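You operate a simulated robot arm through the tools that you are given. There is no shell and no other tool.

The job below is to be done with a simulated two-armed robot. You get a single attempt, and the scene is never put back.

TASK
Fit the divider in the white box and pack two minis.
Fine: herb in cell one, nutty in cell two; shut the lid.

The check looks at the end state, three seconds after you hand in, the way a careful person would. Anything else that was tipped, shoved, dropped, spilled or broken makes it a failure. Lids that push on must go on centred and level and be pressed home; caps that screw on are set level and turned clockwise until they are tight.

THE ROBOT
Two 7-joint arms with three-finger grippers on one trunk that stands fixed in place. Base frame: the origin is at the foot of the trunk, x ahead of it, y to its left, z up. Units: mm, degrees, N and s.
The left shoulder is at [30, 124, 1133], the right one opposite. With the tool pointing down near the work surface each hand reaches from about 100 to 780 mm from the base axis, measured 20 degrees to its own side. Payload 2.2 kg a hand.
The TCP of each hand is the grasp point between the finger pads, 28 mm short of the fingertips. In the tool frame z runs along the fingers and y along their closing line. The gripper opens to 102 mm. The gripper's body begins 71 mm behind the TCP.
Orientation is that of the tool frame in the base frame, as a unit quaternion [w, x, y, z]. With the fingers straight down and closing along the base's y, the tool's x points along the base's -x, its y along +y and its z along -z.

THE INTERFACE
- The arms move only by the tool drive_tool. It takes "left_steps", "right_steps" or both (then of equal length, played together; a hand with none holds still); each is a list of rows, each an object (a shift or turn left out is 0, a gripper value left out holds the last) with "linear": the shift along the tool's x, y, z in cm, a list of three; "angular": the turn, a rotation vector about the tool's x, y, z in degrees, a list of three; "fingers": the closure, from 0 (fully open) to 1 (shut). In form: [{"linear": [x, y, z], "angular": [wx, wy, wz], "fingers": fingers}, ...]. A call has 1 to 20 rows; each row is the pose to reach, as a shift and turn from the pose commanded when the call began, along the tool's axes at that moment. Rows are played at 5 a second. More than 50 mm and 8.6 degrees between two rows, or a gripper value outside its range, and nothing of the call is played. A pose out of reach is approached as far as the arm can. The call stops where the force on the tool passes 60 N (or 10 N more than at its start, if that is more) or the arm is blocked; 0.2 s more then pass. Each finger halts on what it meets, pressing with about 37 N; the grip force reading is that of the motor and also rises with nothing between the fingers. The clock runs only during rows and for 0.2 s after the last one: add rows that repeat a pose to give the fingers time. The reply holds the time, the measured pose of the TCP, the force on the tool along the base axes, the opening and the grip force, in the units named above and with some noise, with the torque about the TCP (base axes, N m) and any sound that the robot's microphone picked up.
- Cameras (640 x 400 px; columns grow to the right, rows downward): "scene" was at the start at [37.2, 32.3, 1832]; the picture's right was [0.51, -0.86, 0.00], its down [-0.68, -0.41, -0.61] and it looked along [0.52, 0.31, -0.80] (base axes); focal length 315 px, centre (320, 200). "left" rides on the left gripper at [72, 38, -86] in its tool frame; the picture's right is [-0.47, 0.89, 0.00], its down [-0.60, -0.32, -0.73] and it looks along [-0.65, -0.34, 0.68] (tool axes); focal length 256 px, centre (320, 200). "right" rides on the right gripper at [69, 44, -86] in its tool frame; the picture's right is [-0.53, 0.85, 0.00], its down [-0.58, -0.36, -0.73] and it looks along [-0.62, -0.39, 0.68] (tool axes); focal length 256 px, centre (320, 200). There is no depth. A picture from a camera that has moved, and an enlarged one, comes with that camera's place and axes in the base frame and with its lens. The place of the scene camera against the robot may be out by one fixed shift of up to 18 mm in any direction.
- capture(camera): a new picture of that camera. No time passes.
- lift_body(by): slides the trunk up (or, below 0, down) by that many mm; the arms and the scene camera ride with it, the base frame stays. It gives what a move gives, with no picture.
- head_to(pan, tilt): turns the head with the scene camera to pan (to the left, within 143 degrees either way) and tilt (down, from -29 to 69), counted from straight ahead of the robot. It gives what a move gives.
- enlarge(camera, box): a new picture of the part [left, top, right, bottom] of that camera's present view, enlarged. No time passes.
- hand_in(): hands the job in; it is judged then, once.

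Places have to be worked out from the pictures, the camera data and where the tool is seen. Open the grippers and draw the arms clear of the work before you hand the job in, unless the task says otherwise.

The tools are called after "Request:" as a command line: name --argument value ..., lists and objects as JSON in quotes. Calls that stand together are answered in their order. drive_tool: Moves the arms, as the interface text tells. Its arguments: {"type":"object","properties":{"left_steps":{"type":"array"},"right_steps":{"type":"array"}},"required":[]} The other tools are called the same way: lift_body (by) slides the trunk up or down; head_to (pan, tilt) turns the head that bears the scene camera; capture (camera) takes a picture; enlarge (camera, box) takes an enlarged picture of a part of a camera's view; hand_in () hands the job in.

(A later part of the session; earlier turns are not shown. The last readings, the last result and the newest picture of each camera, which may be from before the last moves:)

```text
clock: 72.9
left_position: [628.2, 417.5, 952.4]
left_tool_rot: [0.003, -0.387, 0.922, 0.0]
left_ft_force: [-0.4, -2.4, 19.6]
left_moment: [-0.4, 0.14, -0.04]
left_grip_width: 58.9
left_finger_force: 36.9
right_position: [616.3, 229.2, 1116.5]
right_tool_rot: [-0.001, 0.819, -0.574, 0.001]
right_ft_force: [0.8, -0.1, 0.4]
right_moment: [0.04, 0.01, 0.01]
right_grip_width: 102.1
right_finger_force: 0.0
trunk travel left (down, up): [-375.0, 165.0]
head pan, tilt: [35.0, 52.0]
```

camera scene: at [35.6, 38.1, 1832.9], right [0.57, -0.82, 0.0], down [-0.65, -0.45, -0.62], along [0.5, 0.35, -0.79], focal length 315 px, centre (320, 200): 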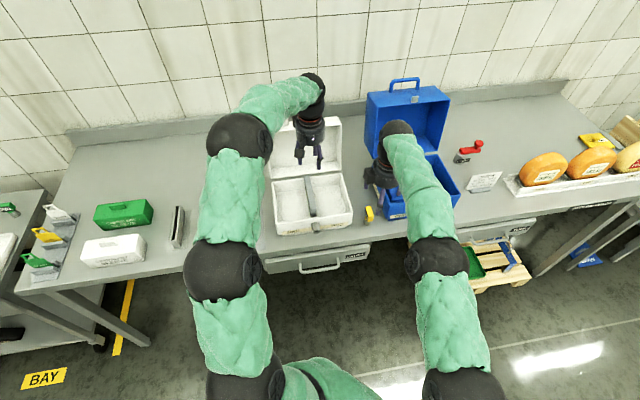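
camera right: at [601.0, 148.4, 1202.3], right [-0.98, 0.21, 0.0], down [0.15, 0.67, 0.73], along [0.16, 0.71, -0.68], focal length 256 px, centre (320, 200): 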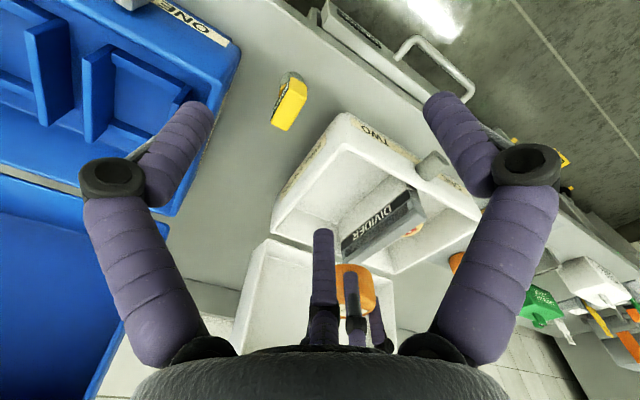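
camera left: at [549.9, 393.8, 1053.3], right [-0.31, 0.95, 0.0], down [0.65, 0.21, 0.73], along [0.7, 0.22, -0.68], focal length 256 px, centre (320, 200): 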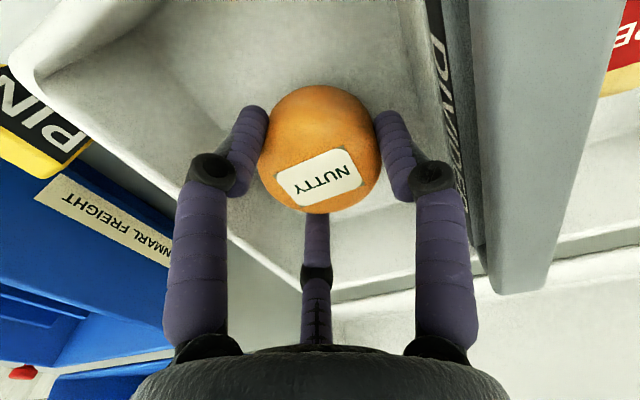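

Contact with the floor again at 19 N. I ease off and open the fingers, then rise.

Request:
drive_tool --left_steps '[{"linear": [0, 0, -0.25]}, {"linear": [0, 0, -0.25], "fingers": 0.3}, {"linear": [0, 0, -0.25], "fingers": 0.3}, {"linear": [0, 0, -0.25], "fingers": 0.3}]'

Request:
capture --camera "left"

Request:
drive_tool --left_steps '[{"linear": [0, 0, -1]}, {"linear": [0, 0, -3]}, {"linear": [0, 0, -6]}, {"linear": [0, 0, -10]}, {"linear": [0, 0, -14]}, {"linear": [0, 0, -18]}, {"linear": [0, 0, -18]}]'

Request:
enlarge --camera "scene" --box '[255, 130, 375, 245]'

Request:
capture --camera "right"

```text
clock: 73.9
left_position: [628.2, 418.3, 950.5]
left_tool_rot: [0.0, -0.386, 0.922, 0.0]
left_ft_force: [0.1, -0.6, -0.5]
left_moment: [-0.01, 0.01, -0.01]
left_grip_width: 71.7
left_finger_force: 0.0
right_position: [616.2, 230.4, 1116.2]
right_tool_rot: [0.0, 0.82, -0.573, 0.0]
right_ft_force: [-0.4, -0.3, 0.9]
right_moment: [0.0, 0.0, -0.01]
right_grip_width: 101.8
right_finger_force: 0.1
trunk travel left (down, up): [-375.0, 165.0]
head pan, tilt: [35.0, 52.0]
```

```text
taken
camera left: at [550.3, 393.2, 1037.3], right [-0.31, 0.95, 0.0], down [0.65, 0.21, 0.73], along [0.7, 0.22, -0.68], focal length 256 px, centre (320, 200)
```

left: 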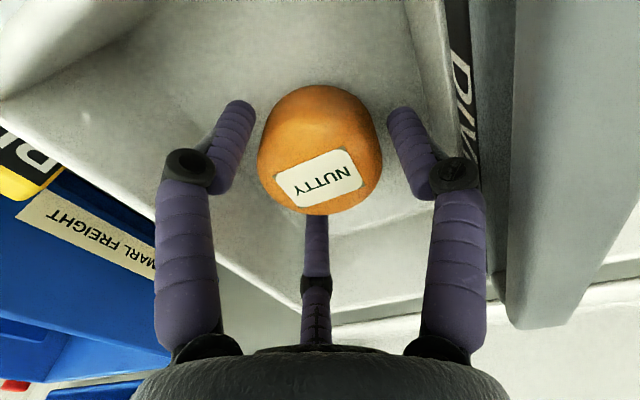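

```text
clock: 75.5
left_position: [626.2, 418.7, 1131.5]
left_tool_rot: [-0.001, -0.387, 0.922, -0.001]
left_ft_force: [1.1, 0.3, -1.0]
left_moment: [-0.02, 0.02, -0.03]
left_grip_width: 71.4
left_finger_force: 0.0
right_position: [617.8, 230.4, 1115.8]
right_tool_rot: [0.001, 0.819, -0.574, 0.0]
right_ft_force: [0.6, -0.4, 0.2]
right_moment: [-0.03, 0.04, 0.02]
right_grip_width: 102.1
right_finger_force: 0.0
trunk travel left (down, up): [-375.0, 165.0]
head pan, tilt: [35.0, 52.0]
```

```text
3.48 times, centred on (315, 188) of scene
camera zoom: at [35.7, 38.0, 1832.9], right [0.57, -0.82, 0.0], down [-0.65, -0.45, -0.61], along [0.5, 0.35, -0.79], focal length 1095 px, centre (337, 244)
```

zoom: 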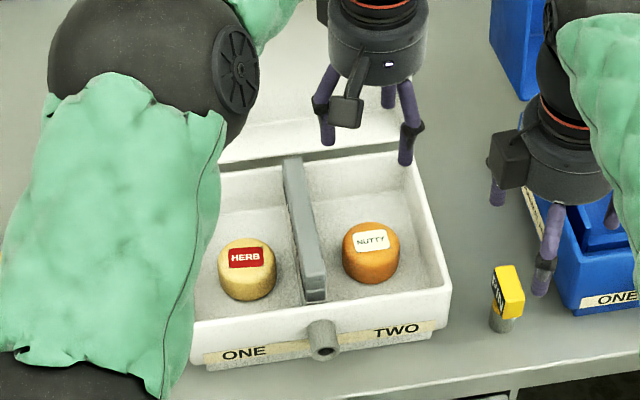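

```text
taken
camera right: at [601.1, 149.0, 1202.1], right [-0.98, 0.21, 0.0], down [0.15, 0.67, 0.73], along [0.15, 0.71, -0.68], focal length 256 px, centre (320, 200)
```

right: 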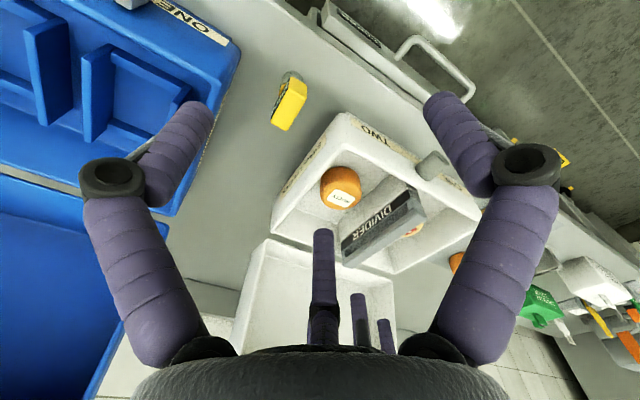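

Both minis are in their cells and the divider stands straight. Now the lid: I move the left hand away to see the lid and its handle clearly.

Request:
drive_tool --left_steps '[{"linear": [2, 3, -2]}, {"linear": [4, 6, -4]}, {"linear": [5.5, 10, -6]}, {"linear": [7, 14, -7]}, {"linear": [7.8, 18.5, -7]}, {"linear": [7.8, 23, -7]}, {"linear": [7.8, 27.5, -7]}, {"linear": [7.8, 32, -7]}, {"linear": [7.8, 33.8, -7]}, {"linear": [7.8, 33.8, -7]}]'

Request:
capture --camera "scene"

Request:
enlarge --camera "scene" --box '[250, 80, 370, 245]'

Request:
capture --camera "left"

```text
clock: 77.7
left_position: [332.2, 599.6, 1201.7]
left_tool_rot: [0.0, -0.386, 0.922, 0.0]
left_ft_force: [0.0, 0.6, -0.1]
left_moment: [-0.04, 0.0, 0.01]
left_grip_width: 71.3
left_finger_force: 0.0
right_position: [617.3, 230.3, 1115.3]
right_tool_rot: [0.0, 0.819, -0.574, 0.0]
right_ft_force: [-0.2, -0.8, -0.6]
right_moment: [0.03, 0.02, -0.02]
right_grip_width: 102.0
right_finger_force: 0.1
trunk travel left (down, up): [-375.0, 165.0]
head pan, tilt: [35.0, 52.0]
```

```text
taken
camera scene: at [34.8, 37.6, 1833.0], right [0.57, -0.82, 0.0], down [-0.65, -0.45, -0.62], along [0.5, 0.35, -0.79], focal length 315 px, centre (320, 200)
```

scene: 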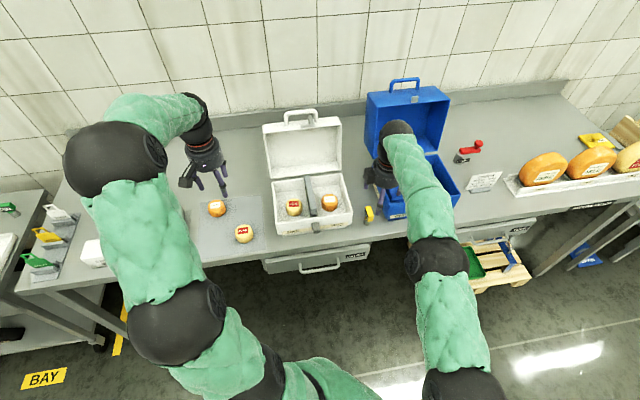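

```text
2.42 times, centred on (310, 162) of scene
camera zoom: at [34.8, 37.6, 1833.0], right [0.57, -0.82, 0.0], down [-0.65, -0.45, -0.62], along [0.5, 0.35, -0.79], focal length 763 px, centre (344, 291)
```

zoom: 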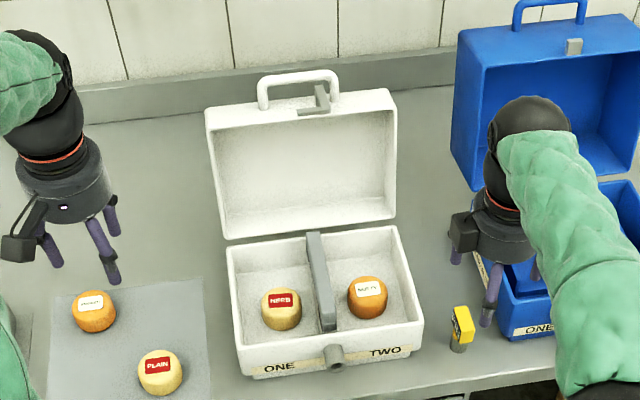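

```text
taken
camera left: at [255.7, 575.6, 1287.7], right [-0.31, 0.95, 0.0], down [0.65, 0.21, 0.73], along [0.7, 0.22, -0.68], focal length 256 px, centre (320, 200)
```

left: 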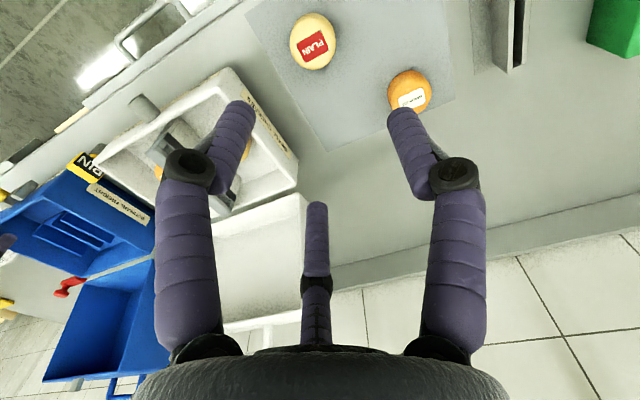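

I enlarge the handle and hasp on the lid.

Request:
enlarge --camera "scene" --box '[255, 95, 350, 185]'

Request:
enlarge --camera "scene" --box '[280, 100, 325, 135]'

Request:
enlarge --camera "scene" --box '[260, 180, 370, 245]'

```text
4.44 times, centred on (302, 140) of scene
camera zoom: at [34.8, 37.6, 1833.0], right [0.57, -0.82, 0.0], down [-0.65, -0.45, -0.62], along [0.5, 0.35, -0.79], focal length 1399 px, centre (398, 467)
```

zoom: 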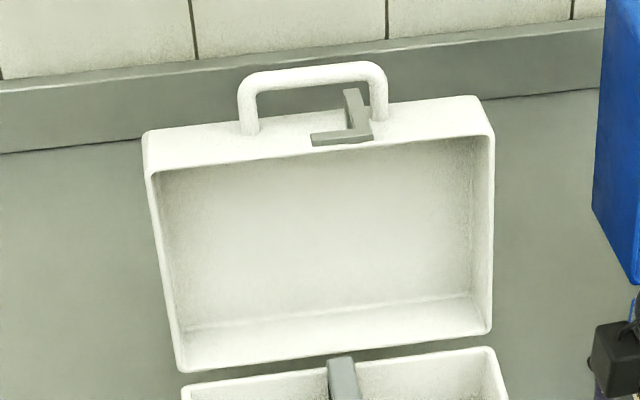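

```text
11.43 times, centred on (302, 118) of scene
camera zoom: at [34.8, 37.6, 1833.0], right [0.57, -0.82, 0.0], down [-0.65, -0.45, -0.62], along [0.5, 0.35, -0.79], focal length 3597 px, centre (520, 1143)
```

zoom: 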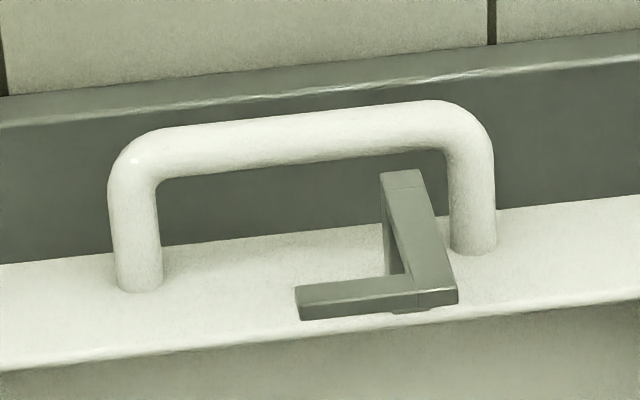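

```text
5.82 times, centred on (315, 212) of scene
camera zoom: at [34.8, 37.6, 1833.0], right [0.57, -0.82, 0.0], down [-0.65, -0.45, -0.62], along [0.5, 0.35, -0.79], focal length 1831 px, centre (349, 127)
```

zoom: 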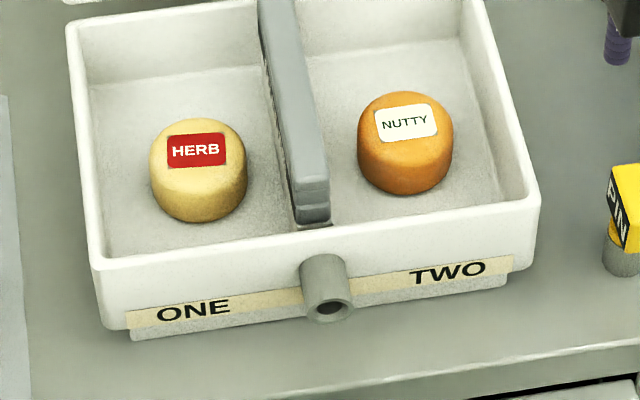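

Handle geometry: the bar is about 11 mm thick, at roughly (699, 586, 1203), spanning ±48 mm, and the lid leans back about 10°. I plan to cage the bar with the left hand tilted 45° and swing the lid shut along its arc. First I turn the left hand by −90° high above the bench.

Request:
drive_tool --left_steps '[{"linear": [-0.5, -1, -1.2], "angular": [0, 0, 8.2], "fingers": 0.5}, {"linear": [-1, -2, -2.3], "angular": [0, 0, 16.4]}, {"linear": [-1.5, -3, -3.5], "angular": [0, 0, 24.6]}, {"linear": [-2, -4, -4.7], "angular": [0, 0, 32.8]}, {"linear": [-2.5, -5.1, -5.8], "angular": [0, 0, 41]}, {"linear": [-3, -6.1, -7], "angular": [0, 0, 49.2]}, {"linear": [-3.5, -7.1, -8.2], "angular": [0, 0, 57.4]}, {"linear": [-4, -8.2, -9.3], "angular": [0, 0, 65.6]}, {"linear": [-4.5, -9.2, -10.5], "angular": [0, 0, 73.8]}, {"linear": [-5, -10.2, -11.6], "angular": [0, 0, 82]}, {"linear": [-5.4, -11.2, -12.8], "angular": [0, 0, 90.5]}, {"linear": [-5.4, -11.2, -12.8], "angular": [0, 0, 90.5]}, {"linear": [-5.4, -11.2, -12.8], "angular": [0, 0, 90.5]}]'

Request:
capture --camera "scene"

Request:
capture --camera "left"

```text
clock: 80.5
left_position: [449.7, 558.2, 1329.5]
left_tool_rot: [0.0, 0.383, 0.924, 0.0]
left_ft_force: [0.6, 0.6, 0.3]
left_moment: [-0.01, 0.01, -0.03]
left_grip_width: 50.9
left_finger_force: 0.0
right_position: [618.1, 230.2, 1114.8]
right_tool_rot: [0.001, 0.819, -0.573, -0.001]
right_ft_force: [0.6, -1.3, -0.9]
right_moment: [0.0, 0.05, 0.0]
right_grip_width: 101.9
right_finger_force: 0.1
trunk travel left (down, up): [-375.0, 165.0]
head pan, tilt: [35.0, 52.0]
```

```text
taken
camera scene: at [35.0, 37.5, 1832.9], right [0.57, -0.82, 0.0], down [-0.65, -0.45, -0.62], along [0.5, 0.35, -0.79], focal length 315 px, centre (320, 200)
```

scene: 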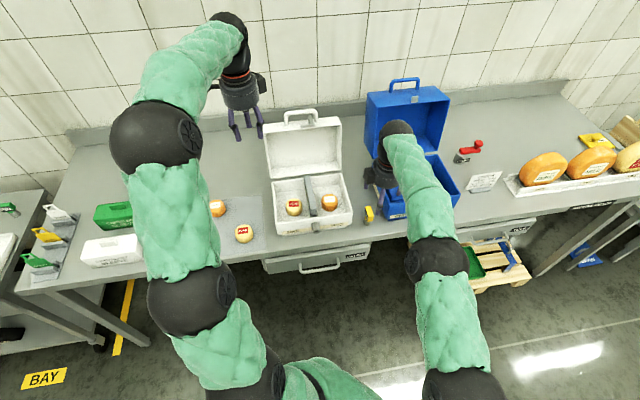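

```text
taken
camera left: at [425.5, 636.5, 1415.5], right [0.96, 0.3, 0.0], down [0.2, -0.65, 0.73], along [0.22, -0.7, -0.68], focal length 256 px, centre (320, 200)
```

left: 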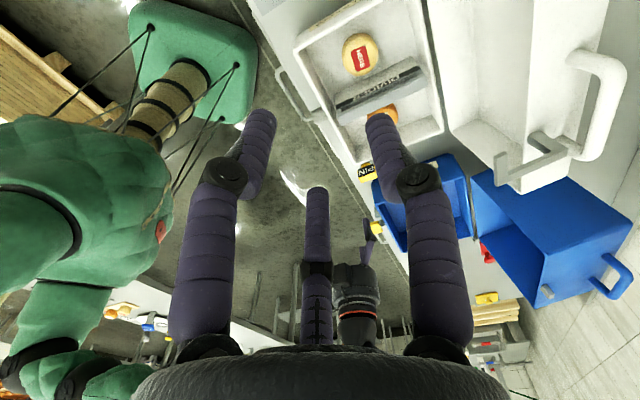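

This is a good side view of the lid's handle and hasp. I enlarge it for measuring.

Request:
enlarge --camera "left" --box '[420, 20, 640, 210]'

Request:
enlarge --camera "left" --box '[280, 0, 480, 180]'

```text
2.11 times, centred on (530, 115) of left
camera zoom: at [425.5, 636.5, 1415.5], right [0.96, 0.3, 0.0], down [0.2, -0.65, 0.73], along [0.22, -0.7, -0.68], focal length 539 px, centre (-122, 379)
```

zoom: 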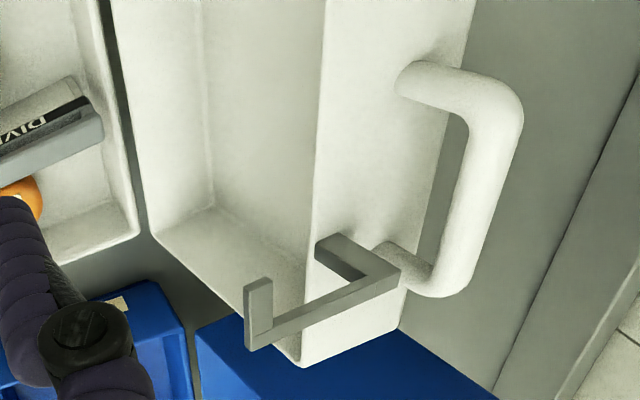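

```text
2.22 times, centred on (380, 90) of left
camera zoom: at [425.5, 636.5, 1415.5], right [0.96, 0.3, 0.0], down [0.2, -0.65, 0.73], along [0.22, -0.7, -0.68], focal length 569 px, centre (187, 444)
```

zoom: 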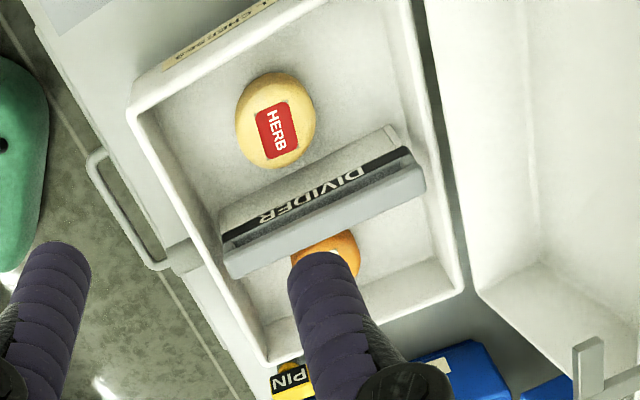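

The hasp and handle are now clear: handle bar about v=+190 mm behind the slot centre at z ≈ 1197. I now tilt the left hand 45° forward and bring it to a staging point in front of and above the handle.

Request:
drive_tool --left_steps '[{"linear": [-2.3, 2.1, -1], "angular": [-7.5, 0, 0]}, {"linear": [-4.6, 4.2, -1], "angular": [-15, 0, 0]}, {"linear": [-6.9, 6.2, -0.5], "angular": [-22.5, 0, 0]}, {"linear": [-9.2, 8.3, 0], "angular": [-30, 0, 0]}, {"linear": [-11.5, 10.4, 1], "angular": [-37.5, 0, 0]}, {"linear": [-13.9, 12.5, 1.9], "angular": [-45, 0, 0]}, {"linear": [-13.9, 12.5, 1.9], "angular": [-45, 0, 0]}, {"linear": [-13.9, 12.5, 1.9], "angular": [-45, 0, 0]}]'

Request:
capture --camera "left"

Request:
capture --camera "scene"

Request:
capture --camera "right"

```text
clock: 82.3
left_position: [637.2, 548.1, 1310.5]
left_tool_rot: [0.146, 0.353, 0.854, 0.354]
left_ft_force: [0.3, 1.1, -0.1]
left_moment: [0.0, -0.01, 0.02]
left_grip_width: 51.0
left_finger_force: 0.0
right_position: [617.7, 229.8, 1116.2]
right_tool_rot: [0.001, 0.819, -0.573, 0.0]
right_ft_force: [0.0, 0.0, -0.1]
right_moment: [0.01, 0.0, 0.01]
right_grip_width: 102.0
right_finger_force: 0.1
trunk travel left (down, up): [-375.0, 165.0]
head pan, tilt: [35.0, 52.0]
```

```text
taken
camera left: at [562.4, 574.9, 1397.4], right [0.77, 0.11, 0.63], down [-0.1, -0.95, 0.29], along [0.63, -0.29, -0.72], focal length 256 px, centre (320, 200)
```

left: 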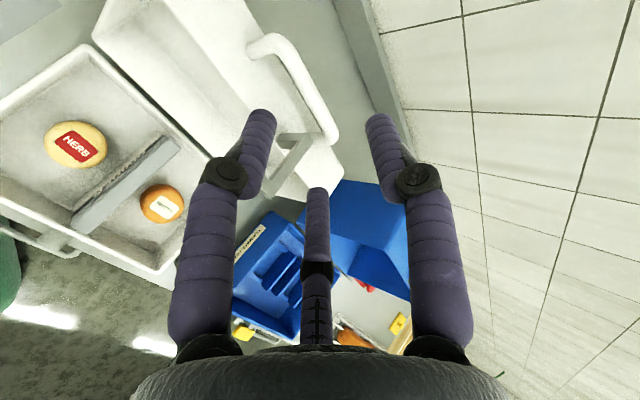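

```text
taken
camera scene: at [35.5, 37.5, 1832.9], right [0.57, -0.82, 0.0], down [-0.65, -0.45, -0.62], along [0.5, 0.35, -0.79], focal length 315 px, centre (320, 200)
```

scene: 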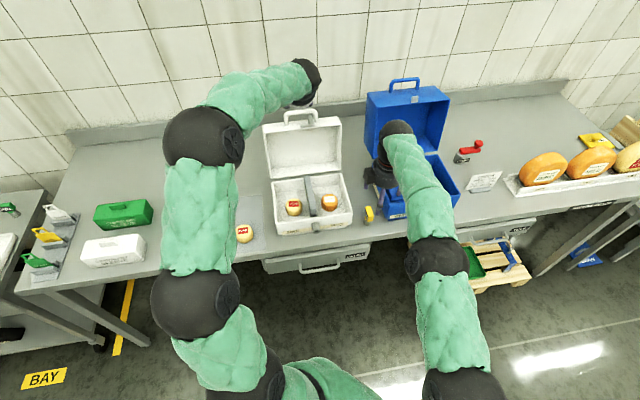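

```text
taken
camera right: at [600.9, 148.6, 1202.3], right [-0.98, 0.21, 0.0], down [0.15, 0.67, 0.73], along [0.16, 0.71, -0.68], focal length 256 px, centre (320, 200)
```

right: 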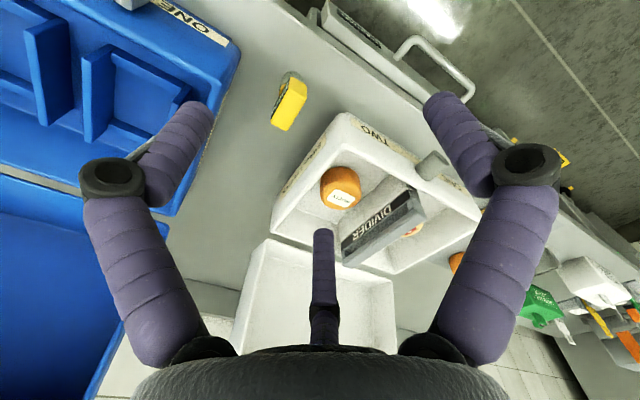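

The staging pose was reached exactly. I enlarge the handle in the left camera to measure the bar from here.

Request:
enlarge --camera "left" --box '[230, 10, 370, 200]'

Request:
enlarge --camera "scene" --box '[270, 50, 350, 150]'

```text
2.11 times, centred on (300, 105) of left
camera zoom: at [562.4, 574.9, 1397.4], right [0.77, 0.11, 0.63], down [-0.1, -0.95, 0.29], along [0.63, -0.29, -0.72], focal length 539 px, centre (362, 400)
```

zoom: 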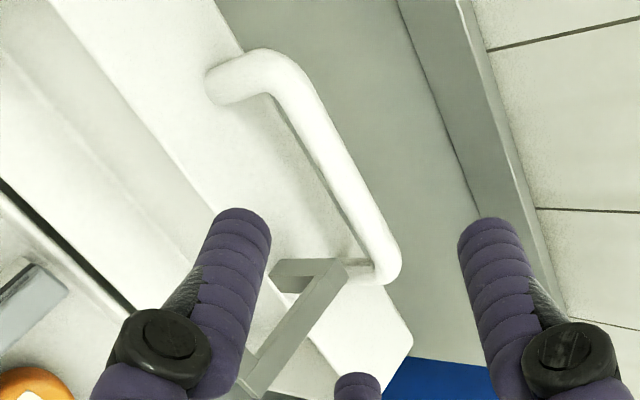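

```text
4.00 times, centred on (310, 100) of scene
camera zoom: at [35.5, 37.5, 1832.9], right [0.57, -0.82, 0.0], down [-0.65, -0.45, -0.62], along [0.5, 0.35, -0.79], focal length 1259 px, centre (360, 600)
```

zoom: 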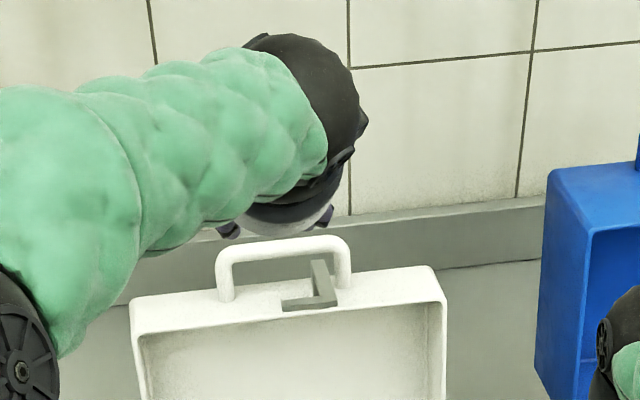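

The bar is about at v=185, z=1201. I close the fingers to about 36 mm, line up just in front of the bar and advance part of the way, then look.

Request:
drive_tool --left_steps '[{"linear": [-0.2, -1.1, 0], "fingers": 0.65}, {"linear": [-0.2, -2.1, 1]}, {"linear": [-0.2, -2.1, 3]}, {"linear": [-0.2, -2.1, 5]}, {"linear": [-0.2, -2.1, 7]}, {"linear": [-0.2, -2.1, 7]}]'

Request:
capture --camera "left"

Request:
enlarge --camera "left" --box '[230, 10, 430, 200]'

Request:
enlarge --camera "scene" --box '[270, 80, 350, 150]'

```text
clock: 83.7
left_position: [661.5, 572.5, 1247.5]
left_tool_rot: [0.147, 0.353, 0.854, 0.354]
left_ft_force: [-0.4, 0.0, 0.2]
left_moment: [-0.02, -0.02, -0.03]
left_grip_width: 35.5
left_finger_force: 0.1
right_position: [616.7, 229.9, 1115.8]
right_tool_rot: [0.0, 0.819, -0.573, 0.0]
right_ft_force: [0.4, 0.1, 0.3]
right_moment: [0.07, -0.01, -0.01]
right_grip_width: 102.1
right_finger_force: 0.1
trunk travel left (down, up): [-375.0, 165.0]
head pan, tilt: [35.0, 52.0]
```

```text
taken
camera left: at [586.7, 599.2, 1334.6], right [0.77, 0.11, 0.63], down [-0.1, -0.95, 0.29], along [0.63, -0.29, -0.72], focal length 256 px, centre (320, 200)
```

left: 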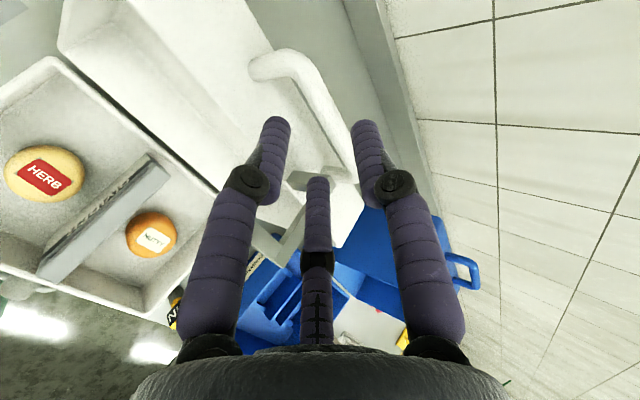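

```text
2.11 times, centred on (330, 105) of left
camera zoom: at [586.7, 599.2, 1334.6], right [0.77, 0.11, 0.63], down [-0.1, -0.95, 0.29], along [0.63, -0.29, -0.72], focal length 539 px, centre (299, 400)
```

zoom: 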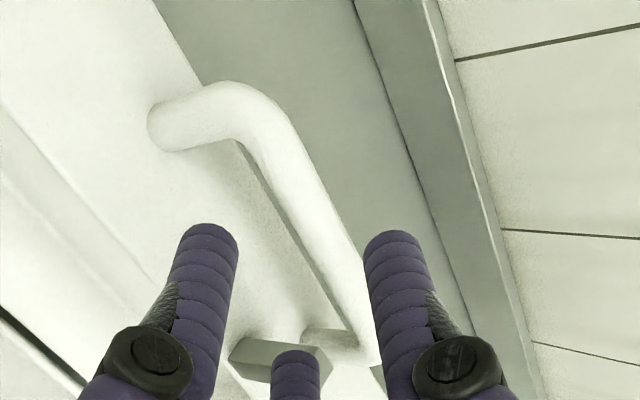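

```text
5.71 times, centred on (310, 115) of scene
camera zoom: at [34.1, 37.0, 1833.0], right [0.57, -0.82, 0.0], down [-0.65, -0.45, -0.62], along [0.5, 0.35, -0.79], focal length 1799 px, centre (377, 686)
```

zoom: 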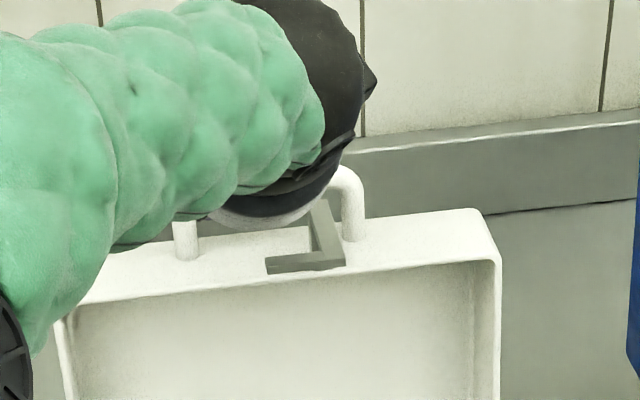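

The bar lies on the hand's axis, about 68 mm ahead. I advance 58 mm so that the bar sits between the fingers.

Request:
drive_tool --left_steps '[{"linear": [0, 0, 1.5]}, {"linear": [0, 0, 3]}, {"linear": [0, 0, 4.5]}, {"linear": [0, 0, 5.8]}, {"linear": [0, 0, 5.8]}]'

Request:
capture --camera "left"

Request:
enlarge --camera "left" --box '[230, 60, 430, 230]'

```text
clock: 84.9
left_position: [691.2, 599.9, 1204.5]
left_tool_rot: [0.147, 0.353, 0.854, 0.354]
left_ft_force: [0.0, 0.0, 0.2]
left_moment: [-0.02, 0.0, -0.02]
left_grip_width: 35.6
left_finger_force: 0.1
right_position: [617.6, 231.0, 1116.2]
right_tool_rot: [0.0, 0.819, -0.574, 0.0]
right_ft_force: [-0.4, 0.3, -0.1]
right_moment: [-0.03, -0.03, 0.03]
right_grip_width: 102.2
right_finger_force: 0.1
trunk travel left (down, up): [-375.0, 165.0]
head pan, tilt: [35.0, 52.0]
```

```text
taken
camera left: at [616.4, 627.5, 1293.3], right [0.77, 0.11, 0.63], down [-0.1, -0.95, 0.29], along [0.63, -0.29, -0.72], focal length 256 px, centre (320, 200)
```

left: 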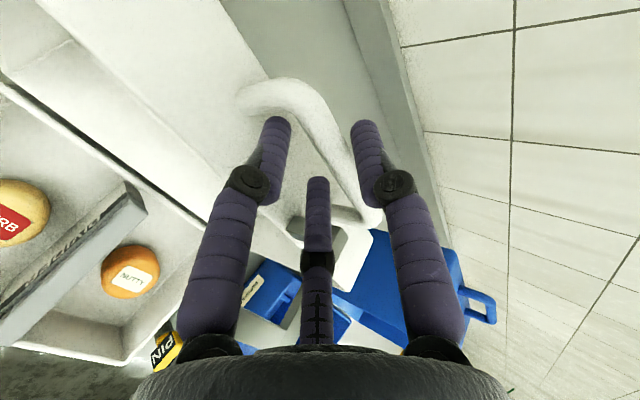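

```text
2.35 times, centred on (330, 145) of left
camera zoom: at [616.4, 627.5, 1293.3], right [0.77, 0.11, 0.63], down [-0.1, -0.95, 0.29], along [0.63, -0.29, -0.72], focal length 602 px, centre (296, 329)
```

zoom: 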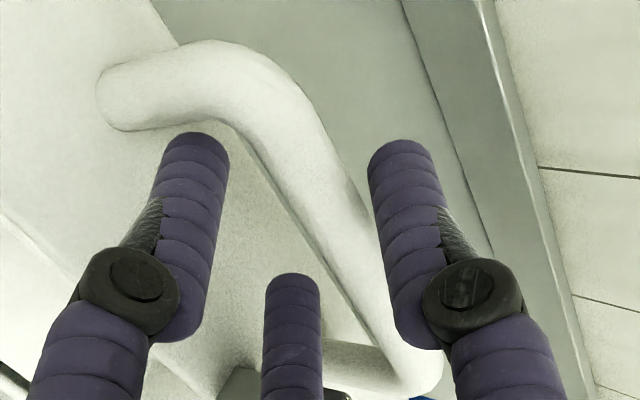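

The bar looks about 8 mm further to the +y side than before; I check whether the lid itself has moved, using the same scene crop as before.

Request:
enlarge --camera "scene" --box '[270, 80, 350, 150]'

Request:
enlarge --camera "right" --box '[230, 200, 420, 350]'

```text
5.71 times, centred on (310, 115) of scene
camera zoom: at [34.8, 37.4, 1833.0], right [0.57, -0.82, 0.0], down [-0.65, -0.45, -0.62], along [0.5, 0.35, -0.79], focal length 1799 px, centre (377, 686)
```

zoom: 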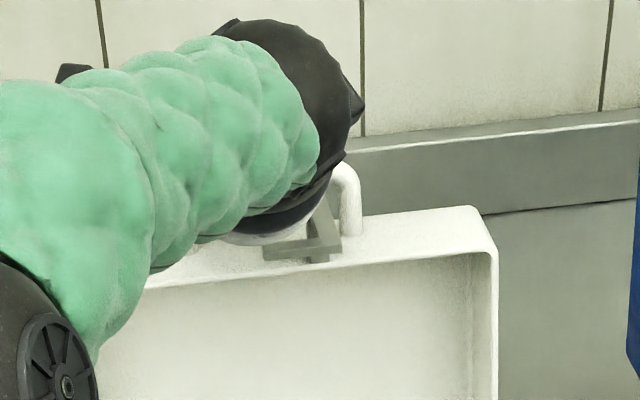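

```text
2.67 times, centred on (325, 275) of right
camera zoom: at [600.5, 148.6, 1202.6], right [-0.98, 0.21, 0.0], down [0.15, 0.67, 0.73], along [0.16, 0.71, -0.68], focal length 683 px, centre (307, 0)
```

zoom: 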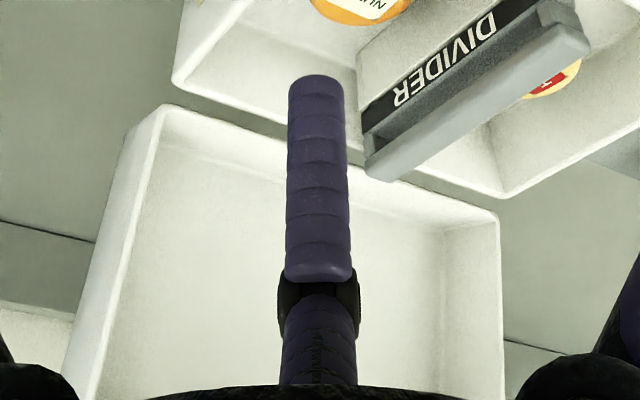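

The scene shows the lid tipped back a few millimetres: most likely the +u finger touched the inside of the handle's bend. I back off, shift 8 mm toward the handle's middle, and re-enter slightly higher.

Request:
drive_tool --left_steps '[{"linear": [0, 0, -1.0]}, {"linear": [0, 0, -2.0]}, {"linear": [-0.8, 0.3, -2.0]}, {"linear": [-0.8, 0.4, -1.0]}, {"linear": [-0.8, 0.4, 0]}, {"linear": [-0.8, 0.4, 0.5]}, {"linear": [-0.8, 0.4, 0.5]}]'

Request:
enlarge --camera "left" --box '[230, 60, 430, 230]'

Request:
enlarge --camera "scene" --box '[270, 80, 350, 150]'

```text
clock: 86.5
left_position: [700.7, 600.0, 1206.1]
left_tool_rot: [0.148, 0.354, 0.853, 0.354]
left_ft_force: [-4.3, 3.7, 5.8]
left_moment: [-0.19, -0.02, -0.15]
left_grip_width: 31.4
left_finger_force: 0.1
right_position: [615.2, 230.1, 1115.8]
right_tool_rot: [0.001, 0.82, -0.573, 0.0]
right_ft_force: [-0.5, 0.3, -1.5]
right_moment: [0.0, 0.02, 0.02]
right_grip_width: 101.9
right_finger_force: 0.0
trunk travel left (down, up): [-375.0, 165.0]
head pan, tilt: [35.0, 52.0]
```

```text
2.35 times, centred on (330, 145) of left
camera zoom: at [624.7, 627.5, 1293.2], right [0.77, 0.11, 0.63], down [-0.1, -0.95, 0.29], along [0.63, -0.29, -0.72], focal length 602 px, centre (296, 329)
```

zoom: 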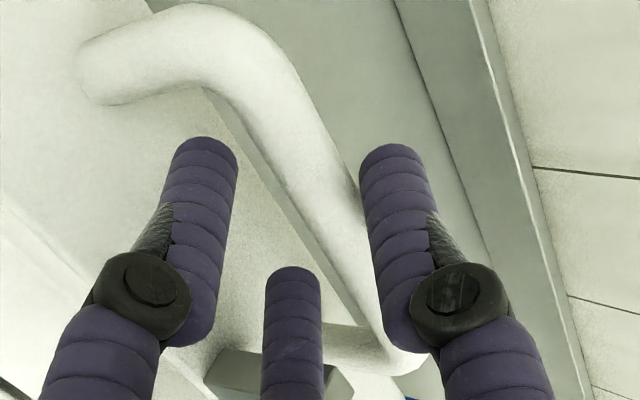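

```text
5.71 times, centred on (310, 115) of scene
camera zoom: at [33.2, 37.7, 1833.0], right [0.57, -0.82, 0.0], down [-0.65, -0.45, -0.62], along [0.5, 0.35, -0.79], focal length 1799 px, centre (377, 686)
```

zoom: 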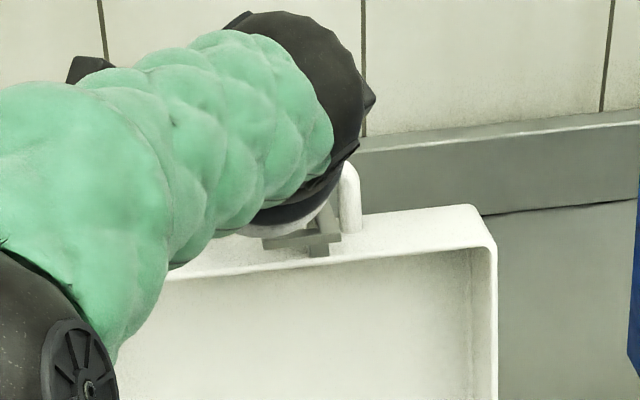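

A small contact force shows the −u finger touching the hasp; the gap between hasp and handle leg is narrow. I back off 40 mm, narrow the fingers to about 28 mm, and re-centre at u ≈ +12.

Request:
drive_tool --left_steps '[{"linear": [0, 0, -1.5]}, {"linear": [0, 0, -3]}, {"linear": [0, 0, -4], "fingers": 0.73}, {"linear": [0.35, 0, -4]}, {"linear": [0.35, 0, -4]}]'

Request:
enlarge --camera "left" --box '[230, 40, 430, 210]'

Request:
enlarge --camera "scene" --box '[270, 80, 350, 150]'

```text
clock: 87.7
left_position: [678.1, 583.2, 1233.8]
left_tool_rot: [0.146, 0.353, 0.854, 0.353]
left_ft_force: [0.1, -0.2, -0.8]
left_moment: [-0.04, -0.02, 0.01]
left_grip_width: 27.6
left_finger_force: 0.0
right_position: [616.4, 229.6, 1115.5]
right_tool_rot: [0.0, 0.819, -0.573, -0.001]
right_ft_force: [0.7, -0.5, -0.3]
right_moment: [-0.01, 0.0, -0.01]
right_grip_width: 102.0
right_finger_force: 0.0
trunk travel left (down, up): [-375.0, 165.0]
head pan, tilt: [35.0, 52.0]
```

```text
2.35 times, centred on (330, 125) of left
camera zoom: at [602.4, 610.1, 1321.3], right [0.77, 0.11, 0.63], down [-0.1, -0.95, 0.29], along [0.63, -0.29, -0.72], focal length 602 px, centre (296, 376)
```

zoom: 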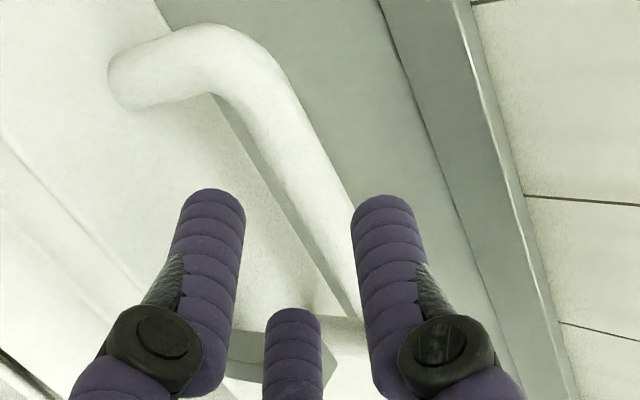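

```text
5.71 times, centred on (310, 115) of scene
camera zoom: at [35.0, 37.4, 1832.9], right [0.57, -0.82, 0.0], down [-0.65, -0.45, -0.62], along [0.5, 0.35, -0.79], focal length 1799 px, centre (377, 686)
```

zoom: 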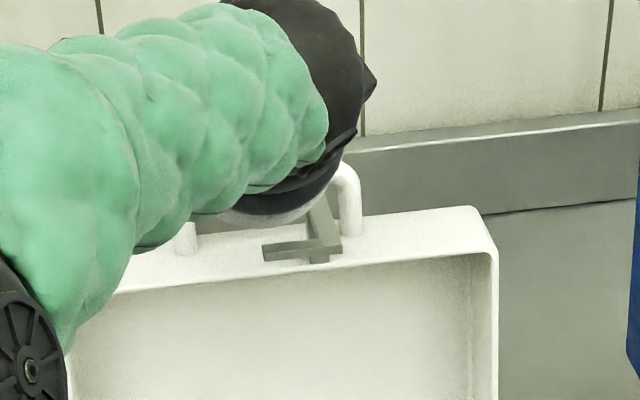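

With narrower fingers the cage lies between hasp and leg. I advance again toward the bar in small steps.

Request:
drive_tool --left_steps '[{"linear": [0, -0.17, 1.0]}, {"linear": [0, -0.17, 2.0]}, {"linear": [0, -0.17, 3.0]}, {"linear": [0, -0.17, 3.8]}, {"linear": [0, -0.17, 4.3]}, {"linear": [0, -0.17, 4.3]}]'

Request:
enlarge --camera "left" --box '[230, 60, 430, 230]'

Request:
enlarge --camera "scene" --box '[270, 80, 350, 150]'

```text
clock: 89.1
left_position: [698.3, 604.0, 1201.2]
left_tool_rot: [0.147, 0.354, 0.853, 0.353]
left_ft_force: [-0.5, 0.1, -0.4]
left_moment: [0.02, -0.01, 0.02]
left_grip_width: 27.6
left_finger_force: 0.1
right_position: [616.0, 230.8, 1116.0]
right_tool_rot: [0.0, 0.819, -0.574, -0.001]
right_ft_force: [-0.3, 0.0, 0.3]
right_moment: [-0.02, -0.01, 0.03]
right_grip_width: 101.9
right_finger_force: 0.0
trunk travel left (down, up): [-375.0, 165.0]
head pan, tilt: [35.0, 52.0]
```

```text
2.35 times, centred on (330, 145) of left
camera zoom: at [623.7, 631.1, 1288.9], right [0.77, 0.11, 0.63], down [-0.1, -0.95, 0.29], along [0.63, -0.29, -0.72], focal length 602 px, centre (296, 329)
```

zoom: 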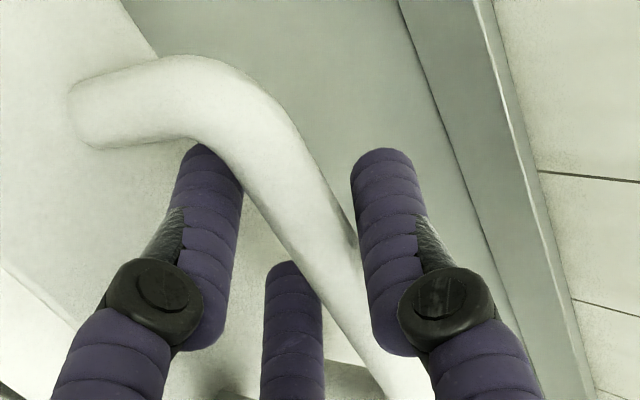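

```text
5.71 times, centred on (310, 115) of scene
camera zoom: at [34.8, 37.5, 1833.0], right [0.57, -0.82, 0.0], down [-0.65, -0.45, -0.62], along [0.5, 0.35, -0.79], focal length 1799 px, centre (377, 686)
```

zoom: 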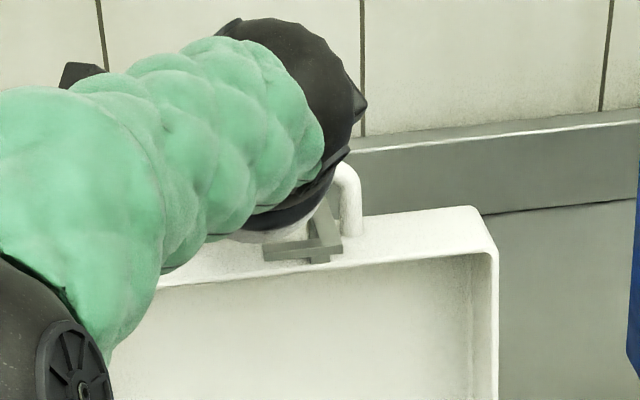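

The bar is now caged: the lower fingers have passed under it and the upper one behind it, with no force. I close the cage to about 18 mm and swing the lid forward along its arc to vertical.

Request:
drive_tool --left_steps '[{"linear": [0, 0, 0], "fingers": 0.82}, {"linear": [0, 0, 0], "fingers": 0.82}, {"linear": [0, -0.64, -1.39]}, {"linear": [0, -1.33, -2.69]}, {"linear": [0, -2.21, -4.09]}, {"linear": [0, -2.94, -5.12]}, {"linear": [0, -3.99, -6.41]}, {"linear": [0, -5.13, -7.63]}, {"linear": [0, -5.13, -7.63]}]'

Request:
enlarge --camera "left" --box '[230, 60, 430, 230]'

Request:
capture --camera "scene"

Request:
capture --camera "right"

```text
clock: 91.1
left_position: [634.9, 538.0, 1218.0]
left_tool_rot: [0.147, 0.353, 0.854, 0.353]
left_ft_force: [-1.2, 1.0, 4.6]
left_moment: [0.3, 0.26, -0.15]
left_grip_width: 22.0
left_finger_force: 45.2
right_position: [616.0, 229.7, 1116.2]
right_tool_rot: [0.0, 0.82, -0.572, 0.0]
right_ft_force: [-0.1, -0.6, -0.2]
right_moment: [0.0, 0.01, -0.01]
right_grip_width: 102.1
right_finger_force: 0.1
trunk travel left (down, up): [-375.0, 165.0]
head pan, tilt: [35.0, 52.0]
```

```text
2.35 times, centred on (330, 145) of left
camera zoom: at [559.2, 566.5, 1306.3], right [0.77, 0.11, 0.63], down [-0.1, -0.95, 0.29], along [0.63, -0.29, -0.72], focal length 602 px, centre (296, 329)
```

zoom: 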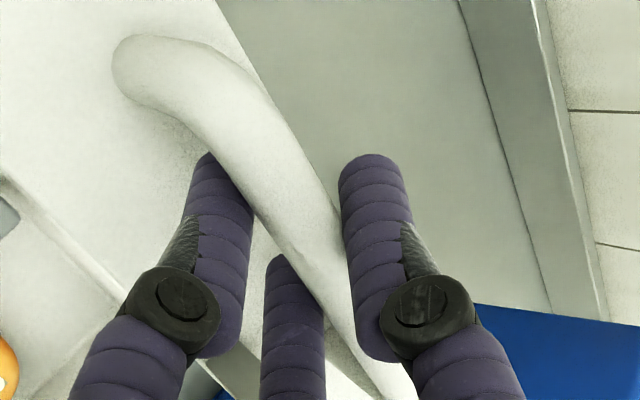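

```text
taken
camera scene: at [34.1, 37.2, 1833.0], right [0.57, -0.82, 0.0], down [-0.65, -0.45, -0.62], along [0.5, 0.35, -0.79], focal length 315 px, centre (320, 200)
```

scene: 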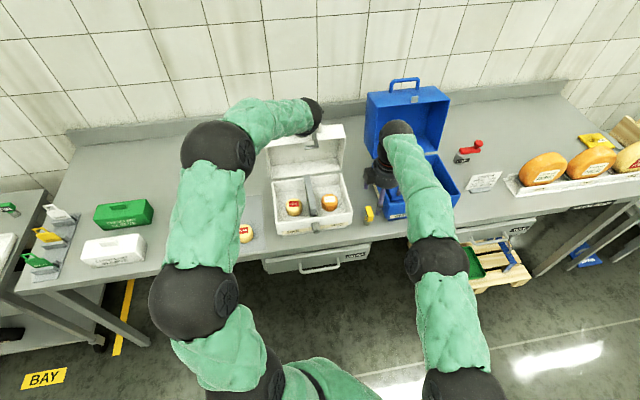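

```text
taken
camera right: at [600.1, 148.5, 1202.8], right [-0.98, 0.21, 0.0], down [0.15, 0.67, 0.73], along [0.16, 0.71, -0.68], focal length 256 px, centre (320, 200)
```

right: 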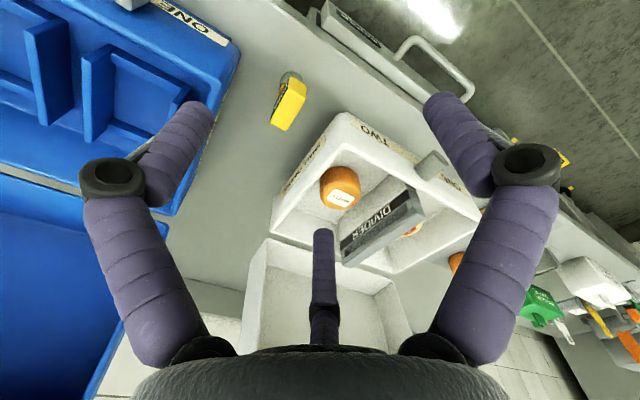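

The lid follows the hand with only a few newtons of load, and it's now just past vertical. I loosen the pinch slightly so the bar can turn, and continue the arc to about 114°.

Request:
drive_tool --left_steps '[{"linear": [0, 0, 0], "fingers": 0.77}, {"linear": [0, -1.22, -1.14], "fingers": 0.77}, {"linear": [0, -2.51, -2.18]}, {"linear": [0, -3.88, -3.15]}, {"linear": [0, -5.32, -4.0]}, {"linear": [0, -6.79, -4.76]}, {"linear": [0, -8.34, -5.41]}, {"linear": [0, -8.34, -5.41]}]'

Request:
capture --camera "left"

Request:
enlarge --camera "scene" --box '[240, 80, 370, 245]'

Request:
capture --camera "right"

```text
clock: 92.9
left_position: [568.7, 469.5, 1197.7]
left_tool_rot: [0.146, 0.353, 0.854, 0.354]
left_ft_force: [0.4, -0.3, 0.0]
left_moment: [0.02, -0.04, -0.03]
left_grip_width: 23.6
left_finger_force: 0.0
right_position: [617.6, 228.9, 1115.4]
right_tool_rot: [0.0, 0.819, -0.574, -0.001]
right_ft_force: [-1.1, -0.6, 0.6]
right_moment: [-0.03, 0.01, 0.04]
right_grip_width: 102.1
right_finger_force: 0.0
trunk travel left (down, up): [-375.0, 165.0]
head pan, tilt: [35.0, 52.0]
```

```text
taken
camera left: at [492.1, 497.5, 1285.1], right [0.77, 0.11, 0.63], down [-0.1, -0.95, 0.29], along [0.63, -0.29, -0.72], focal length 256 px, centre (320, 200)
```

left: 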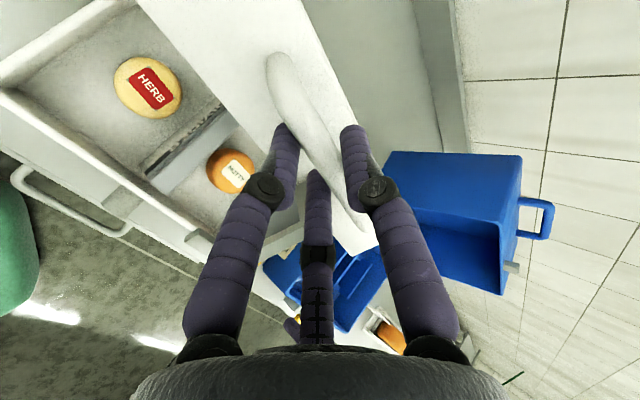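

```text
2.42 times, centred on (305, 162) of scene
camera zoom: at [35.1, 37.7, 1832.9], right [0.57, -0.82, 0.0], down [-0.65, -0.45, -0.62], along [0.5, 0.35, -0.79], focal length 763 px, centre (356, 291)
```

zoom: 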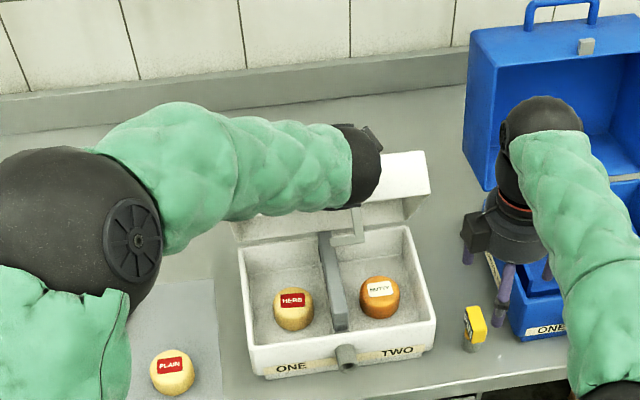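

```text
taken
camera right: at [600.7, 148.8, 1202.4], right [-0.98, 0.21, 0.0], down [0.15, 0.67, 0.73], along [0.16, 0.71, -0.68], focal length 256 px, centre (320, 200)
```

right: 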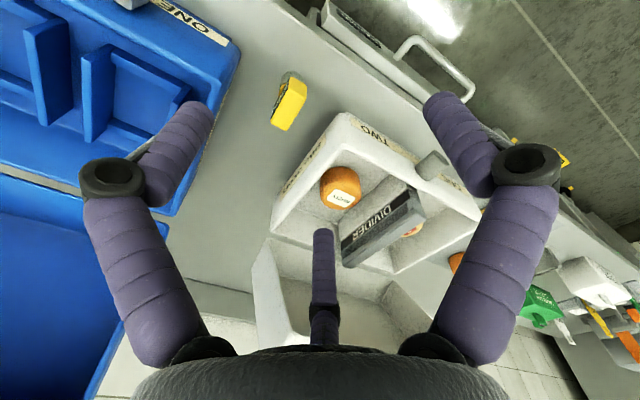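

The lid is about 55° open and the bar is still caged with no load. I continue the arc to about 138°.

Request:
drive_tool --left_steps '[{"linear": [0, -1.58, -0.54]}, {"linear": [0, -3.18, -0.98]}, {"linear": [0, -4.81, -1.29]}, {"linear": [0, -6.48, -1.5]}, {"linear": [0, -8.14, -1.58]}, {"linear": [0, -9.8, -1.56]}, {"linear": [0, -9.8, -1.56]}]'

Request:
capture --camera "left"

Request:
enlarge --camera "scene" --box '[240, 80, 370, 245]'

Request:
capture --camera "right"

```text
clock: 94.5
left_position: [508.4, 412.5, 1139.5]
left_tool_rot: [0.146, 0.354, 0.854, 0.353]
left_ft_force: [0.0, 0.1, 0.2]
left_moment: [-0.03, 0.02, -0.01]
left_grip_width: 23.8
left_finger_force: 0.0
right_position: [616.8, 229.3, 1117.5]
right_tool_rot: [0.0, 0.819, -0.574, 0.0]
right_ft_force: [0.0, 0.8, 0.3]
right_moment: [0.01, -0.01, -0.01]
right_grip_width: 101.7
right_finger_force: 0.0
trunk travel left (down, up): [-375.0, 165.0]
head pan, tilt: [35.0, 52.0]
```

```text
taken
camera left: at [434.5, 440.1, 1227.8], right [0.77, 0.11, 0.63], down [-0.1, -0.95, 0.29], along [0.63, -0.29, -0.72], focal length 256 px, centre (320, 200)
```

left: 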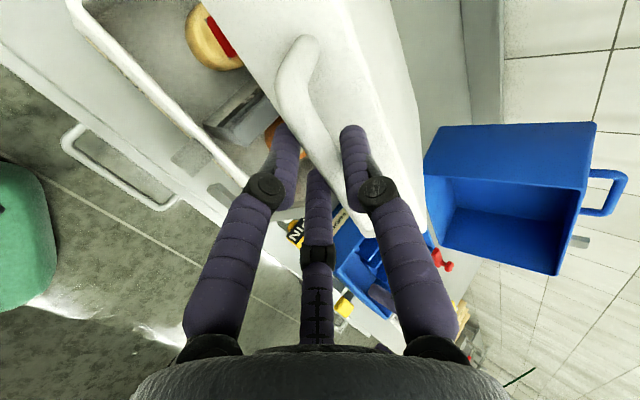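

```text
2.42 times, centred on (305, 162) of scene
camera zoom: at [34.9, 37.6, 1832.9], right [0.57, -0.82, 0.0], down [-0.65, -0.45, -0.62], along [0.5, 0.35, -0.79], focal length 763 px, centre (356, 291)
```

zoom: 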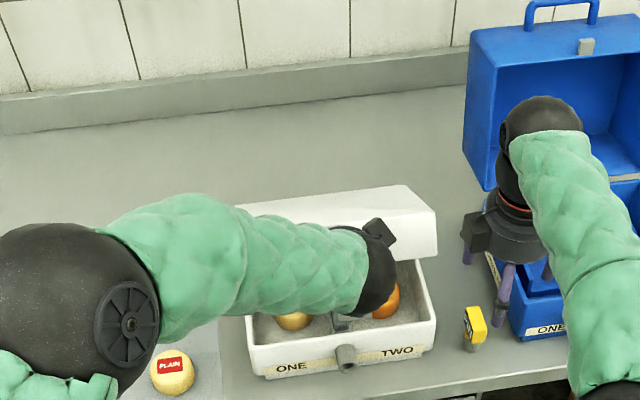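

```text
taken
camera right: at [600.6, 148.8, 1202.5], right [-0.98, 0.21, 0.0], down [0.15, 0.67, 0.73], along [0.16, 0.71, -0.68], focal length 256 px, centre (320, 200)
```

right: 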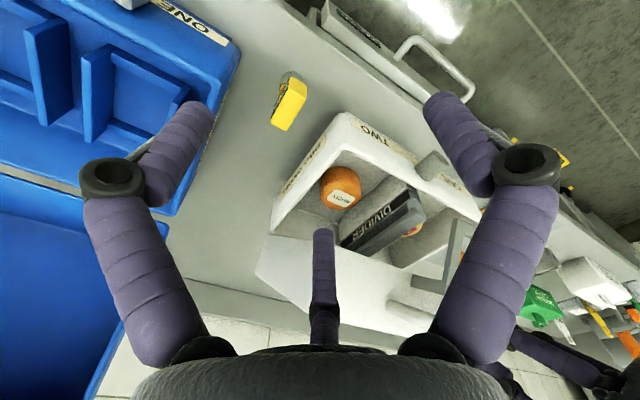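

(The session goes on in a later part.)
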